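You operate a simulated robot arm through the tools that you are given. There is no shell and no other tool. Be economical: measure what you need, move in short steps, check, and stop when the job is done.

Carry out the task below with a simulated robot arm. There is one attempt and no reset: what you move stays moved.

TASK
Lift the mirror flap open.
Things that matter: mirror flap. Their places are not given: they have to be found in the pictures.

It is judged by the outcome, as a careful person would: the job done as asked, and still so three seconds after it is handed in. It fails if anything else is knocked over, pushed out of place, dropped, spilled or broken.

THE ROBOT
A 7-joint arm with a two-finger parallel gripper, fixed in place. Base frame: the origin is at the foot of the arm, x ahead of it, y to its left, z up. Lengths are in mm, angles in rad, forces in N, time in s.
With the tool pointing down near the work surface it reaches from about 220 to 600 mm from the base axis. Its first joint turns from -1.152 to 1.152 rad. Payload 2.6 kg.
Tool frame: the origin (TCP) lies between the finger pads and is the grasp point; the fingertips stand 30 mm ahead of it; z points along the fingers, y is the line along which they close. The gripper opens to 94 mm. The fingers are 28 mm wide and 10 mm thick; the gripper's body (50 by 96 mm) begins 55 mm behind the TCP.
Orientation is that of the tool frame in the base frame, as a unit quaternion [w, x, y, z]. With the fingers straight down and closing along the base's y, the tool's x points along the base's -x, its y along +y and its z along -z.

THE INTERFACE
- The arm moves only by the tool drive_tool. Its argument "deltas" is a list of rows, each a list of 7 numbers: the shift along the base's x, y, z in units of 400 mm (1.0 is 400 mm), then the turn, a rotation vector about the base's x, y, z in units of 90 degrees (1.0 is 90 degrees), then the finger opening in cm, from 0 to 9.4. In form: [[dx, dy, dz, wx, wy, wz, claw], ...]. A call has 1 to 12 rows; each row is the pose to reach, as a shift and turn from the pose commanded when the call began. A call with a number of a shift or a turn outside -1 to 1 is refused whole. A row lasts 0.2 s, in which the tool goes at most 50 mm and 0.15 rad; a call with a longer step from one row to the next is refused whole, and so is a gripper value outside its range. A pose out of reach is approached as far as the arm can. The call stops where the force on the tool passes 40 N (or 10 N more than at its start, if that is more) or the arm is blocked; 0.2 s more then pass. The fingers move at their own pace (about 72 mm/s each) and stop on an object; they squeeze with about 28 N. The grip force told is the motor's: it shows also when the fingers shut on nothing. Time passes only in rows, and 0.2 s behind the last, so rows that repeat a pose let the fingers close. It gives the time, the measured TCP pose, the force on the tool (base axes), the opening and the grip force at its end, in the units of the frame above (readings bear some noise).
- Cameras (640 x 400 px; columns grow to the right, rows downward): "scene" is fixed at [22.2, 419.2, 576.6]; the picture's right is [-0.89, -0.45, 0.00], its down [-0.21, 0.40, -0.89] and it looks along [0.41, -0.79, -0.45] (base axes); focal length 342 px, centre (320, 200). "wrist" rides on the gripper at [-37, 0, -58] in the tool frame; the picture's right is [0.00, -1.00, 0.00], its down [0.97, 0.00, -0.24] and it looks along [0.24, 0.00, 0.97] (tool axes); focal length 218 px, centre (320, 200).
- camera(camera): a new picture of that camera. No time passes.
- pixel_to_xyz(camera, pixels): for up to 12 pixels [column, row] of the newest picture of that camera ("zoom" is the newest enlarged one), the place [x, y, z] in the base frame of the surface seen there, good to about 3 mm. No time passes.
- close_up(camera, box): a new picture of the part [left, top, right, bottom] of that camera's present view, enlarged. No time passes.
- close_job(): hands the job in; it is judged then, once.

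Work in short steps. Measure before you move; look again where a grasp or a placing could have gone wrong, and mend it. You have 60 turns and 30 pictures in all, the two below and enlarged ones among them. Open the gripper and draw the arm clear of the work before you hand the job in, unless the task says otherwise; then end with one line.

The tools are called after ">>>" as name(argument=value, ...) on one line, values as JSON. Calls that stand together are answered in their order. drive_tool: Moves the arm, as the interface text tells. Its arguments: {"type":"object","properties":{"deltas":{"type":"array","items":{"type":"array","items":{"type":"number"}}}},"required":["deltas"]} The other tools are called the same way: camera (camera) takes a picture; pixel_to_xyz (camera, pixels) gives the place of the surface under pixels of a picture; close_up (camera, box) takes an enlarged picture of a part of a camera's view; close_job () hands the job in.

At the start:

```text
t: 0.0
position: [278.0, -198.4, 364.9]
ee_rot: [0.0, 0.0, 1.0, 0.0]
force: [-0.6, -0.3, -0.5]
width: 94.0
grasp_force: 0.0
```

scene: 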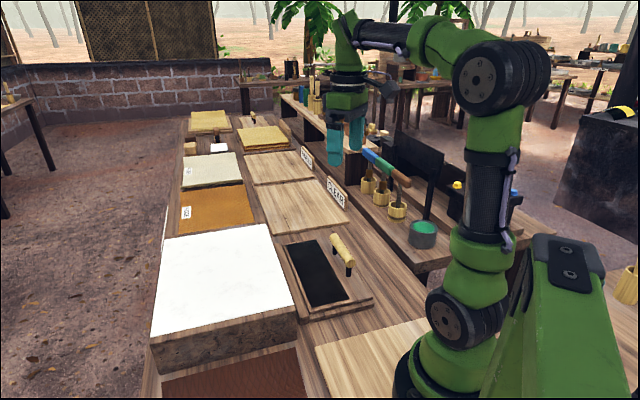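
wrist: 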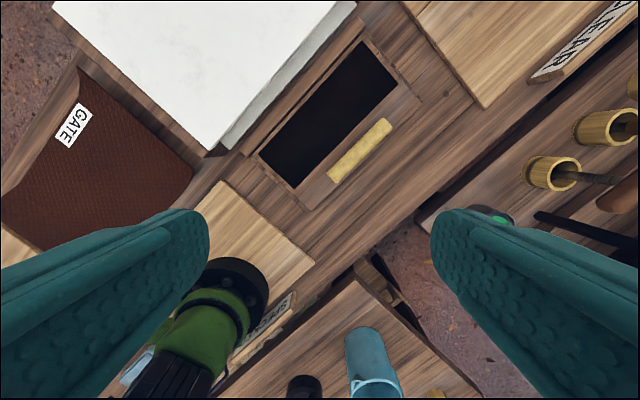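

The black panel with a yellow bar handle (scene ~ (330,270)) is likely the mirror flap. I'll enlarge it.

>>> close_up(camera="scene", box=[260, 210, 400, 330])

>>> close_up(camera="wrist", box=[200, 20, 460, 230])

>>> pixel_to_xyz(camera="wrist", pixels=[[334, 177], [360, 150], [387, 124], [295, 185], [262, 155], [362, 45], [396, 80], [418, 98], [310, 207], [330, 115], [290, 60], [244, 152]])

>>> pixel_to_xyz(camera="scene", pixels=[[334, 237], [342, 247], [350, 262], [334, 250], [348, 274], [288, 246], [312, 305], [346, 298], [315, 240], [372, 300], [310, 318]])

```text
3.33 times, centred on (330, 270) of scene
```

zoom: 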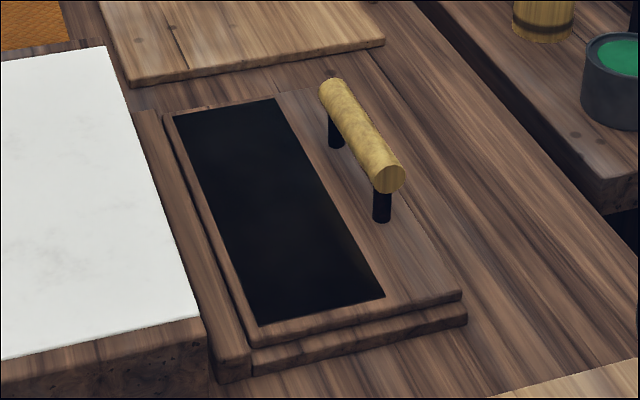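

```text
1.90 times, centred on (330, 125) of wrist
```

zoom: 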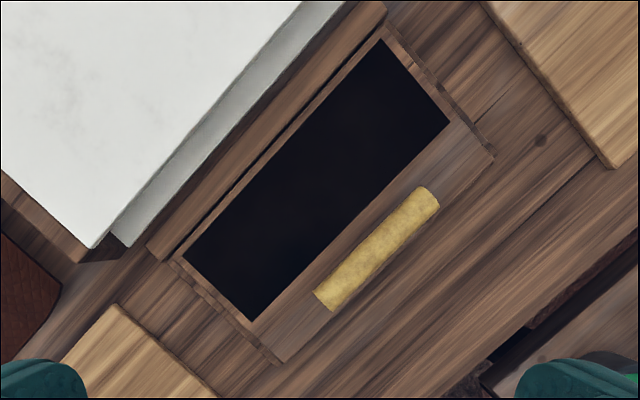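

```text
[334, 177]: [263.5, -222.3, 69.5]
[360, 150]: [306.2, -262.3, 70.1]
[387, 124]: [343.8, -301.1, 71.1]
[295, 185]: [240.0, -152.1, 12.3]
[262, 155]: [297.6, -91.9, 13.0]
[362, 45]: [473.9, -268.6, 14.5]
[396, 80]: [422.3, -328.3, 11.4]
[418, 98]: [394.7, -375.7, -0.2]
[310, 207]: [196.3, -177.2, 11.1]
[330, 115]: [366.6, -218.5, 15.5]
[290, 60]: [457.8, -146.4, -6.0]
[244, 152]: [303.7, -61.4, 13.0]
```

```text
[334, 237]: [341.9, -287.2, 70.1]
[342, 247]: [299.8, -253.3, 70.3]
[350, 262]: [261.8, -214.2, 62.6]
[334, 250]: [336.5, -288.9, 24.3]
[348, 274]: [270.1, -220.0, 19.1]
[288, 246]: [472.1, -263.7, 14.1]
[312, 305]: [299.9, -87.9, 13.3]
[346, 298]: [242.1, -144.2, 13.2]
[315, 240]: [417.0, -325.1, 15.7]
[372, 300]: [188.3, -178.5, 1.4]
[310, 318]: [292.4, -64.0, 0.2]
```

>>> pixel_to_xyz(camera="scene", pixels=[[290, 300], [245, 225], [265, 260], [225, 325], [225, 345], [170, 260], [160, 325], [304, 312], [280, 242], [293, 270], [296, 270], [299, 270]])

>>> close_up(camera="scene", box=[270, 270, 340, 330])

```text
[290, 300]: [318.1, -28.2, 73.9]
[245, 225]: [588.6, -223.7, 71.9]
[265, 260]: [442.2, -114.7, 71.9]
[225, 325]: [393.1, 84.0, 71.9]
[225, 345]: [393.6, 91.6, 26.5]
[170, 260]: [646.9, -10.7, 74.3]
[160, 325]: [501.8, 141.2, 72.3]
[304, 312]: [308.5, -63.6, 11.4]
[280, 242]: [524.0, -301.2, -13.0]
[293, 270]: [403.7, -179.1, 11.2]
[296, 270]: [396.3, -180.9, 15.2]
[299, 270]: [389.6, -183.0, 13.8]
```

```text
6.67 times, centred on (305, 300) of scene
```

zoom: 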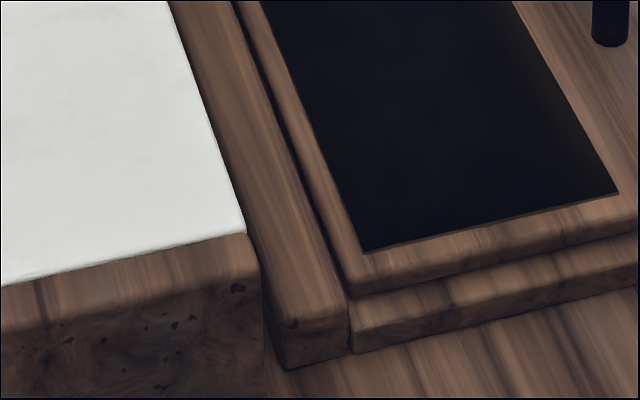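

Handle is a bar along (0.71,-0.71), centred about (305,-261), top z≈70. The hinge is on the white-block side. I turn the tool -45° and hover over it.

>>> drive_tool(deltas=[[0.01, -0.02, -0.06, 0, 0, -0.0625, 9.4], [0.02, -0.04, -0.13, 0, 0, -0.125, 9.4], [0.03, -0.06, -0.2, 0, 0, -0.1875, 9.4], [0.035, -0.08, -0.27, 0, 0, -0.25, 8], [0.045, -0.1, -0.34, 0, 0, -0.3125, 7], [0.055, -0.12, -0.41, 0, 0, -0.375, 6], [0.06, -0.14, -0.47, 0, 0, -0.4375, 5], [0.0668, -0.1565, -0.53, 0, 0, -0.5, 5], [0.0668, -0.1565, -0.53, 0, 0, -0.5, 5]])

>>> camera(camera="wrist")

```text
t: 2.0
position: [306.1, -260.5, 153.0]
ee_rot: [0.0, 0.384, 0.923, 0.0]
force: [-0.2, -0.7, -0.3]
width: 49.9
grasp_force: 0.1
```

```text
24 pictures are left
```

wrist: 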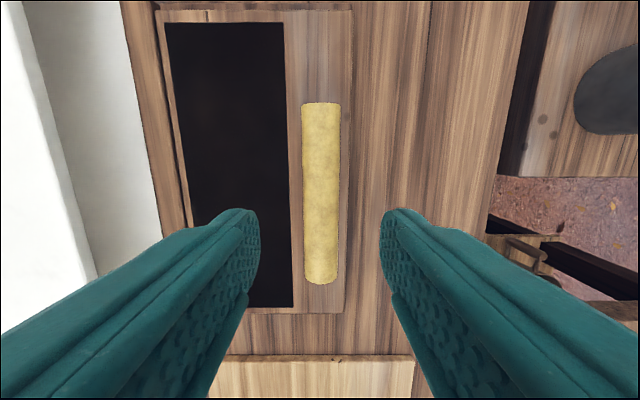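

Handle is centred (col 321) and parallel. I'll measure the handle and the hinge edge before descending.

>>> pixel_to_xyz(camera="wrist", pixels=[[321, 106], [321, 195], [321, 280], [304, 195], [339, 195], [168, 120], [180, 120], [150, 120], [90, 120], [347, 120]])

>>> drive_tool(deltas=[[0, 0, -0.06, 0, 0, 0, 5], [0, 0, -0.12, 0, 0, 0, 5], [0, 0, -0.18, 0, 0, 0, 5], [0, 0, -0.23, 0, 0, 0, 5], [0, 0, -0.23, 0, 0, 0, 5]])

```text
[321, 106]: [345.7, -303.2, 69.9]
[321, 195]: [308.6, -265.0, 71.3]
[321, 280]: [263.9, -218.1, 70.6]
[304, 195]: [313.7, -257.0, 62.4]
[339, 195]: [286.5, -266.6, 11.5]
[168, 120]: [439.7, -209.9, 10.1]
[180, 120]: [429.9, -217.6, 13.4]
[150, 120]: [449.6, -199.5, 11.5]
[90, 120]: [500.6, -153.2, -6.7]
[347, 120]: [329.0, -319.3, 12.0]
```

```text
t: 3.2
position: [303.0, -258.8, 62.0]
ee_rot: [0.0, 0.383, 0.924, 0.0]
force: [0.3, -0.4, 0.2]
width: 49.9
grasp_force: 0.0
```

TCP is at the bar axis; close the fingers on it.

>>> drive_tool(deltas=[[0, 0, 0, 0, 0, 0, 3], [0, 0, 0, 0, 0, 0, 1.5], [0, 0, 0, 0, 0, 0, 1.5], [0, 0, 0, 0, 0, 0, 1.5]])

>>> camera(camera="scene")

```text
t: 4.2
position: [302.9, -260.6, 63.2]
ee_rot: [0.0, 0.383, 0.924, 0.0]
force: [-0.7, -1.7, -3.8]
width: 29.4
grasp_force: 45.1
```

```text
23 pictures are left
```

scene: 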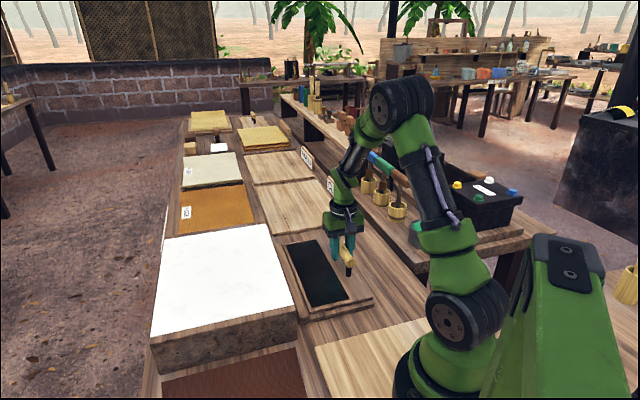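

Gripped (29 mm, 45 N motor). I start the arc about the hinge (n≈157, z≈8), to about 20°.

>>> drive_tool(deltas=[[0.0085, 0.0085, 0.0273, 0, 0, 0, 1.5], [0.0187, 0.0187, 0.0533, 0, 0, 0, 1.5], [0.0306, 0.0306, 0.078, 0, 0, 0, 1.5], [0.0438, 0.0438, 0.101, 0, 0, 0, 1.5]])

>>> close_up(camera="scene", box=[240, 180, 420, 320])

```text
t: 5.2
position: [318.1, -245.5, 102.0]
ee_rot: [-0.002, 0.386, 0.922, -0.002]
force: [-25.0, -8.5, 9.6]
width: 25.6
grasp_force: 45.2
```

```text
2.86 times, centred on (330, 250) of scene
```

zoom: 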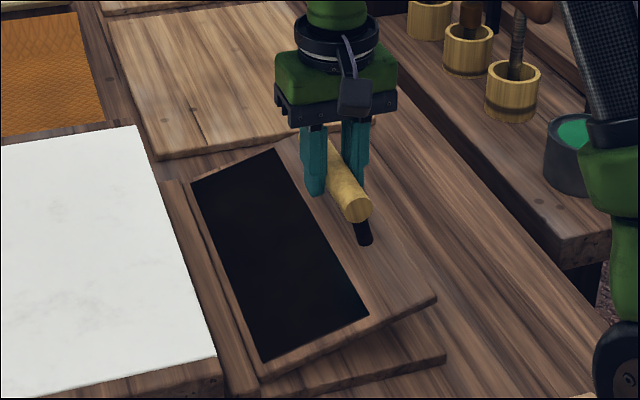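

Flap is lifting (~18°), with ~25 N pushing back along -n. I ease off slightly to refine the arc.

>>> drive_tool(deltas=[[-0.01, -0.006, 0.0, 0, 0, 0, 1.5], [-0.01, -0.006, 0.0, 0, 0, 0, 1.5]])

```text
t: 5.8
position: [317.1, -245.9, 103.8]
ee_rot: [0.002, 0.382, 0.924, 0.0]
force: [-6.1, -8.3, 8.3]
width: 25.5
grasp_force: 45.4
```

>>> drive_tool(deltas=[[0.0136, 0.0136, 0.03, 0, 0, 0, 1.5], [0.0302, 0.0302, 0.0512, 0, 0, 0, 1.5], [0.0481, 0.0481, 0.0705, 0, 0, 0, 1.5], [0.067, 0.067, 0.0878, 0, 0, 0, 1.5], [0.067, 0.067, 0.0878, 0, 0, 0, 1.5]])

>>> close_up(camera="scene", box=[240, 160, 420, 320])

```text
t: 7.0
position: [344.8, -219.8, 137.4]
ee_rot: [0.001, 0.383, 0.924, -0.001]
force: [-3.1, -15.1, 9.7]
width: 25.6
grasp_force: 45.1
```

```text
2.50 times, centred on (330, 240) of scene
```

zoom: 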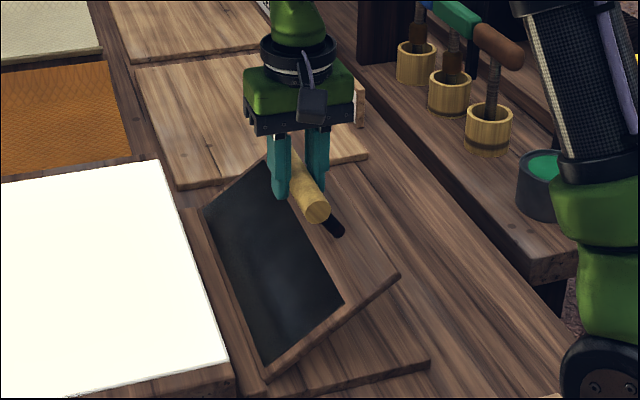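

>>> drive_tool(deltas=[[0.0186, 0.0186, 0.0193, 0, 0, 0, 1.5], [0.0396, 0.0396, 0.0318, 0, 0, 0, 1.5], [0.0613, 0.0613, 0.0415, 0, 0, 0, 1.5], [0.0836, 0.0836, 0.0485, 0, 0, 0, 1.5], [0.1063, 0.1063, 0.0525, 0, 0, 0, 1.5], [0.1291, 0.1291, 0.054, 0, 0, 0, 1.5], [0.1291, 0.1291, 0.054, 0, 0, 0, 1.5]])

>>> close_up(camera="scene", box=[220, 140, 420, 320])

```text
t: 8.6
position: [394.5, -165.6, 158.4]
ee_rot: [-0.002, 0.383, 0.924, 0.001]
force: [-7.7, 1.0, 0.6]
width: 25.4
grasp_force: 45.4
```

```text
2.22 times, centred on (320, 230) of scene
```

zoom: 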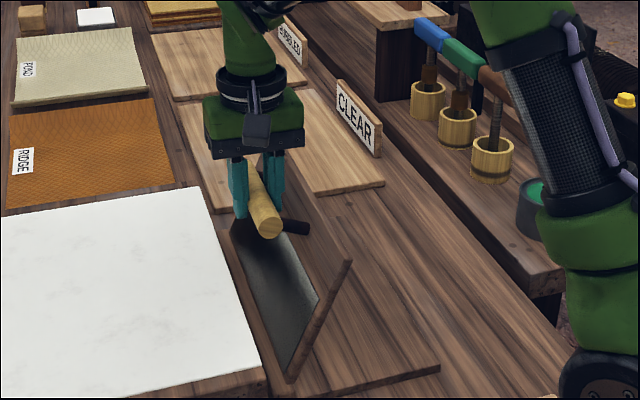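

Flap ~68° open with small forces. Continue the arc to ~98°.

>>> drive_tool(deltas=[[0.0228, 0.0228, -0.0015, 0, 0, 0, 1.5], [0.0454, 0.0454, -0.0055, 0, 0, 0, 1.5], [0.0677, 0.0677, -0.0125, 0, 0, 0, 1.5], [0.0895, 0.0895, -0.0223, 0, 0, 0, 1.5], [0.1105, 0.1105, -0.0348, 0, 0, 0, 1.5], [0.1308, 0.1308, -0.0495, 0, 0, 0, 1.5], [0.1308, 0.1308, -0.0495, 0, 0, 0, 1.5]])

>>> close_up(camera="scene", box=[200, 130, 400, 310])

```text
t: 9.3
position: [412.1, -151.4, 156.5]
ee_rot: [-0.004, 0.385, 0.923, -0.003]
force: [-4.7, -0.7, 3.3]
width: 25.5
grasp_force: 45.1
stopped in row 3: the force on the tool passed its limit (the readings are from after the stop); the commanded pose is now the measured one
```

```text
2.22 times, centred on (300, 220) of scene
```

zoom: 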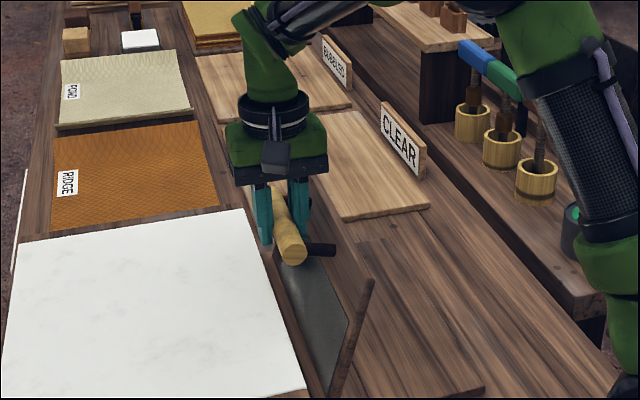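

Stopped at ~77° by force; may be a hinge stop or arc mismatch. I probe with one small tangential step.

>>> drive_tool(deltas=[[0.005, 0.005, -0.001, 0, 0, 0, 1.5], [0.01, 0.01, -0.002, 0, 0, 0, 1.5], [0.01, 0.01, -0.002, 0, 0, 0, 1.5]])

```text
t: 9.8
position: [411.7, -151.9, 156.1]
ee_rot: [-0.008, 0.385, 0.923, -0.005]
force: [-4.5, -1.5, 3.1]
width: 25.4
grasp_force: 45.0
stopped in row 2: the force on the tool passed its limit (the readings are from after the stop); the commanded pose is now the measured one
```

>>> camera(camera="wrist")

>>> close_up(camera="scene", box=[250, 170, 350, 270])

```text
18 pictures are left
```

wrist: 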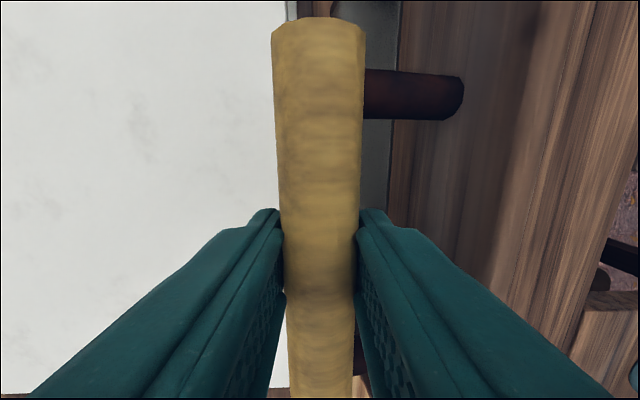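

```text
4.00 times, centred on (300, 220) of scene
```

zoom: 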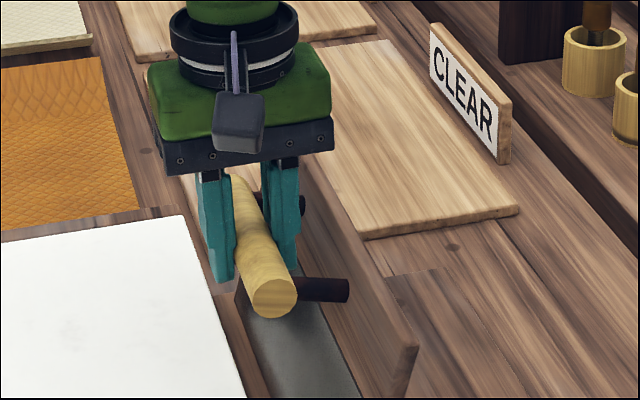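

>>> pixel_to_xyz(camera="zoom", pixels=[[412, 345], [370, 270], [330, 330], [300, 360], [270, 330], [320, 240], [340, 290], [270, 310], [255, 250]])

>>> pixel_to_xyz(camera="wrist", pixels=[[380, 90], [450, 90], [320, 100], [320, 200], [320, 300], [480, 200]])

>>> close_up(camera="scene", box=[280, 210, 380, 320])

```text
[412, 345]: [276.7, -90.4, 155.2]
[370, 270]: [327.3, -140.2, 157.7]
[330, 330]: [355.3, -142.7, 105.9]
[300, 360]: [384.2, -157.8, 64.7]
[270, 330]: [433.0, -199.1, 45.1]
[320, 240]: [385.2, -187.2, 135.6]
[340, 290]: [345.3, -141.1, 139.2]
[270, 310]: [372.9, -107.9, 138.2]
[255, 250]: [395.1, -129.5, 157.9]
```

```text
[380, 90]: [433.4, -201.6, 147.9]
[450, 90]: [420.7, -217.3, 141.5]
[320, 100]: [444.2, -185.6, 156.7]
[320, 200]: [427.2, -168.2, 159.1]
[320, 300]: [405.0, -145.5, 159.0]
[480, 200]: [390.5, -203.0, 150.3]
```

```text
3.64 times, centred on (330, 265) of scene
```

zoom: 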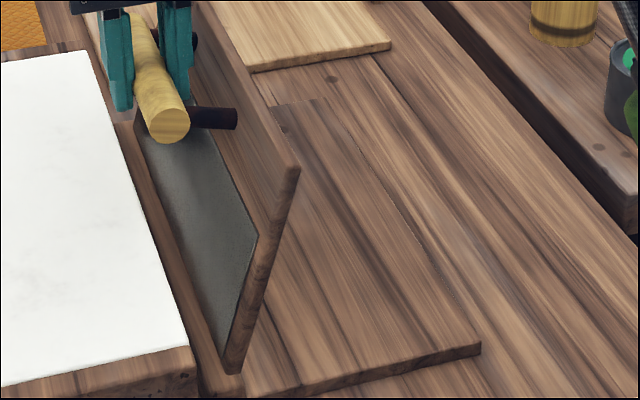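

The flap is at ~73–75° (surface leans from n=165 at z 45 to n=132 at z 155) and stiffly resists. I'll probe whether it's radial (up) or a true stop.

>>> drive_tool(deltas=[[0, 0, 0.006, 0, 0, 0, 1.5], [0.004, 0.004, 0.006, 0, 0, 0, 1.5], [0.004, 0.004, 0.006, 0, 0, 0, 1.5]])

>>> drive_tool(deltas=[[0, 0, -0.01, 0, 0, 0, 1.5], [0.003, 0.003, -0.018, 0, 0, 0, 1.5], [0.003, 0.003, -0.018, 0, 0, 0, 1.5]])

```text
t: 10.6
position: [410.5, -151.9, 156.4]
ee_rot: [-0.011, 0.387, 0.922, -0.007]
force: [-4.2, -12.8, -22.7]
width: 25.9
grasp_force: 44.5
```

```text
t: 11.2
position: [410.5, -152.3, 157.1]
ee_rot: [-0.008, 0.388, 0.921, -0.007]
force: [-4.8, -0.7, 3.9]
width: 25.6
grasp_force: 45.1
stopped in row 2: the force on the tool passed its limit (the readings are from after the stop); the commanded pose is now the measured one
```

Stiff in all directions. I loosen slightly so the fingers cage the bar, to see whether the flap stays.

>>> drive_tool(deltas=[[0, 0, 0, 0, 0, 0, 3.4], [0, 0, 0, 0, 0, 0, 3.4], [0, 0, 0, 0, 0, 0, 3.4]])

>>> camera(camera="wrist")

```text
t: 12.0
position: [411.2, -151.6, 156.8]
ee_rot: [-0.007, 0.39, 0.921, -0.007]
force: [0.7, -0.1, 0.3]
width: 33.9
grasp_force: 0.1
```

```text
15 pictures are left
```

wrist: 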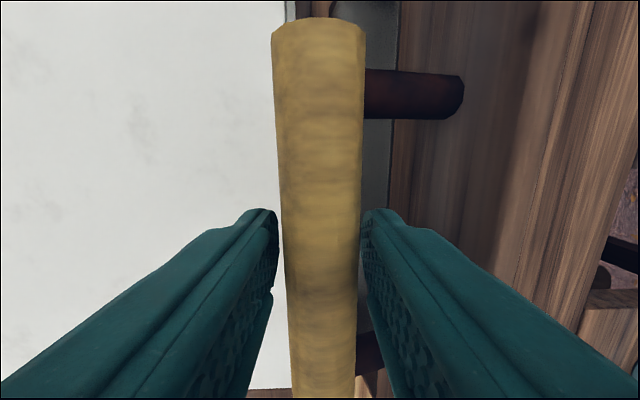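

The bar stayed in place with no load: the hinge holds. Now I lower 8 mm and push with the -n finger only, for clean force reading.

>>> drive_tool(deltas=[[0, 0, -0.01, 0, 0, 0, 3.4], [0, 0, -0.02, 0, 0, 0, 3.4], [0.01, 0.01, -0.02, 0, 0, 0, 3.4], [0.015, 0.015, -0.02, 0, 0, 0, 3.4], [0.02, 0.02, -0.02, 0, 0, 0, 3.4]])

```text
t: 13.2
position: [417.9, -145.5, 146.8]
ee_rot: [-0.009, 0.392, 0.92, -0.008]
force: [-22.1, -11.7, 4.2]
width: 48.1
grasp_force: 12.1
```

>>> close_up(camera="scene", box=[250, 170, 370, 310])

>>> pixel_to_xyz(camera="scene", pixels=[[320, 237], [310, 225]])

```text
2.86 times, centred on (310, 240) of scene
```

zoom: 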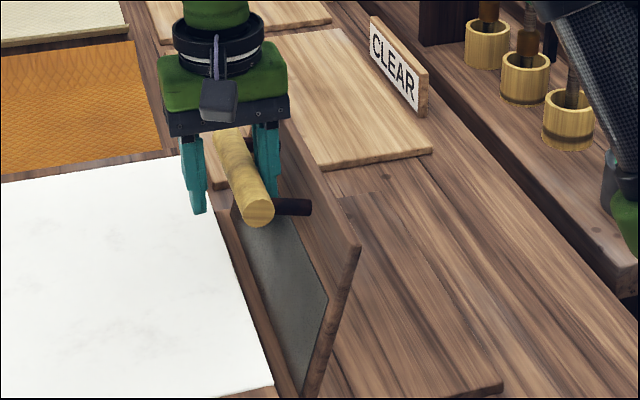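

```text
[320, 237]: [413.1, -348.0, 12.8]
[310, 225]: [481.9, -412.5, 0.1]
```

>>> pixel_to_xyz(camera="zoom", pixels=[[345, 250], [335, 240], [320, 275], [300, 300], [280, 330], [270, 240], [295, 360], [325, 330], [350, 270], [262, 210]])

```text
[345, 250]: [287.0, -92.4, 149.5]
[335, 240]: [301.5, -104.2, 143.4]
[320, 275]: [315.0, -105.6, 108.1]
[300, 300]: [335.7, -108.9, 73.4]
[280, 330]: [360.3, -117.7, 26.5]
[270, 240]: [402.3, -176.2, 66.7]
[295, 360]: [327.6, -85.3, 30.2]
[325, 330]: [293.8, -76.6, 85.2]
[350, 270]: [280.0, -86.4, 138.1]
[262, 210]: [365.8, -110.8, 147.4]
```

The flap is at ~75° against a hard hinge stop (unmoved under >28 N) and stays by itself. I recentre, open slightly and rise straight up.

>>> drive_tool(deltas=[[-0.01, -0.01, 0, 0, 0, 0, 4], [-0.018, -0.018, 0, 0, 0, 0, 4], [-0.018, -0.018, 0, 0, 0, 0, 4], [-0.018, -0.018, 0, 0, 0, 0, 4]])

>>> camera(camera="wrist")

```text
t: 14.2
position: [413.2, -150.4, 149.2]
ee_rot: [-0.008, 0.389, 0.921, -0.007]
force: [0.4, 0.3, 0.1]
width: 40.0
grasp_force: 0.1
```

```text
13 pictures are left
```

wrist: 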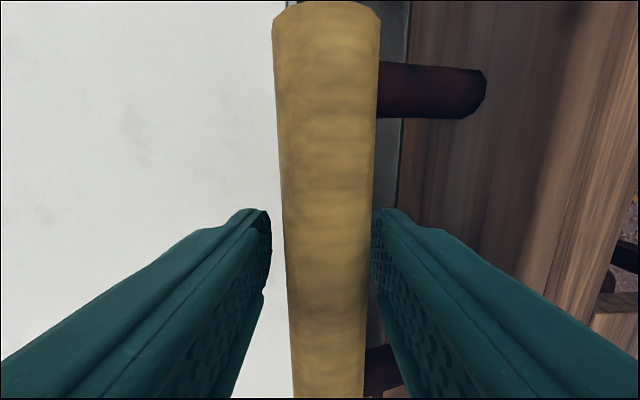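

Bar is slightly right of centre (col ~327); shift 3 mm to -n and lift out.

>>> drive_tool(deltas=[[-0.005, -0.005, 0, 0, 0, 0, 4], [-0.005, -0.005, 0.03, 0, 0, 0, 4], [-0.005, -0.005, 0.08, 0, 0, 0, 4], [-0.005, -0.005, 0.15, 0, 0, 0, 4], [-0.005, -0.005, 0.25, 0, 0, 0, 4], [-0.005, -0.005, 0.35, 0, 0, 0, 4], [-0.005, -0.005, 0.42, 0, 0, 0, 4], [-0.005, -0.005, 0.42, 0, 0, 0, 5], [-0.005, -0.005, 0.42, 0, 0, 0, 9], [-0.005, -0.005, 0.42, 0, 0, 0, 9], [-0.005, -0.005, 0.42, 0, 0, 0, 9], [-0.005, -0.005, 0.42, 0, 0, 0, 9]])

>>> camera(camera="scene")

```text
t: 16.8
position: [408.9, -153.1, 314.4]
ee_rot: [-0.007, 0.39, 0.921, -0.006]
force: [-0.5, 0.0, -0.3]
width: 90.1
grasp_force: 0.1
```

```text
12 pictures are left
```

scene: 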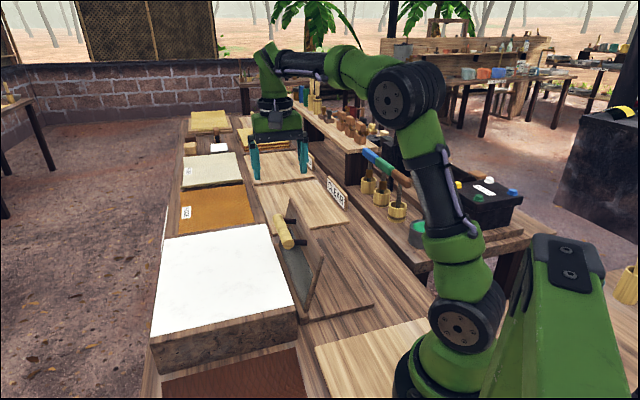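

Flap stands open with nothing else disturbed. I wait ~2 s and check for drift.

>>> drive_tool(deltas=[[0, 0, 0, 0, 0, 0, 9], [0, 0, 0, 0, 0, 0, 9], [0, 0, 0, 0, 0, 0, 9], [0, 0, 0, 0, 0, 0, 9], [0, 0, 0, 0, 0, 0, 9], [0, 0, 0, 0, 0, 0, 9], [0, 0, 0, 0, 0, 0, 9], [0, 0, 0, 0, 0, 0, 9], [0, 0, 0, 0, 0, 0, 9], [0, 0, 0, 0, 0, 0, 9]])

>>> close_up(camera="scene", box=[250, 170, 370, 310])

>>> pixel_to_xyz(camera="zoom", pixels=[[345, 250], [320, 275], [300, 300], [280, 330]])

```text
t: 19.0
position: [408.6, -151.6, 315.8]
ee_rot: [-0.007, 0.39, 0.921, -0.006]
force: [-0.8, -0.3, 0.7]
width: 89.9
grasp_force: 0.0
```

```text
2.86 times, centred on (310, 240) of scene
```

zoom: 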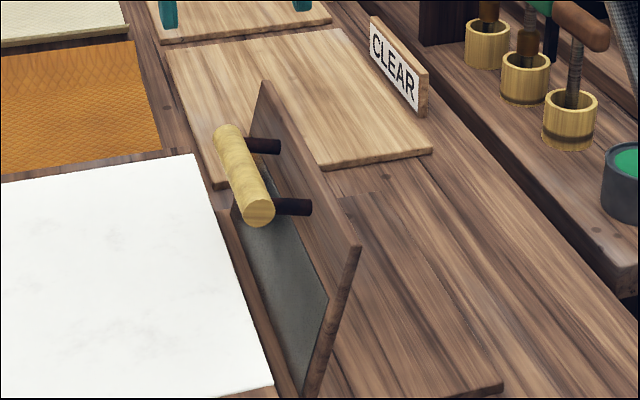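

```text
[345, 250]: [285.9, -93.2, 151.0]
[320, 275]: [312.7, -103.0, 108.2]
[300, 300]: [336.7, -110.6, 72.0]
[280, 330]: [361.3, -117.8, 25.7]
```

No drift; the flap stays open at its stop.

>>> close_job()

```text
The job is handed in.
```

The mirror flap is lifted open to about 75°, where it met a hard stop. It stayed there unsupported with no drift over about 2 s, the gripper is open and clear above it, and nothing else looks disturbed.
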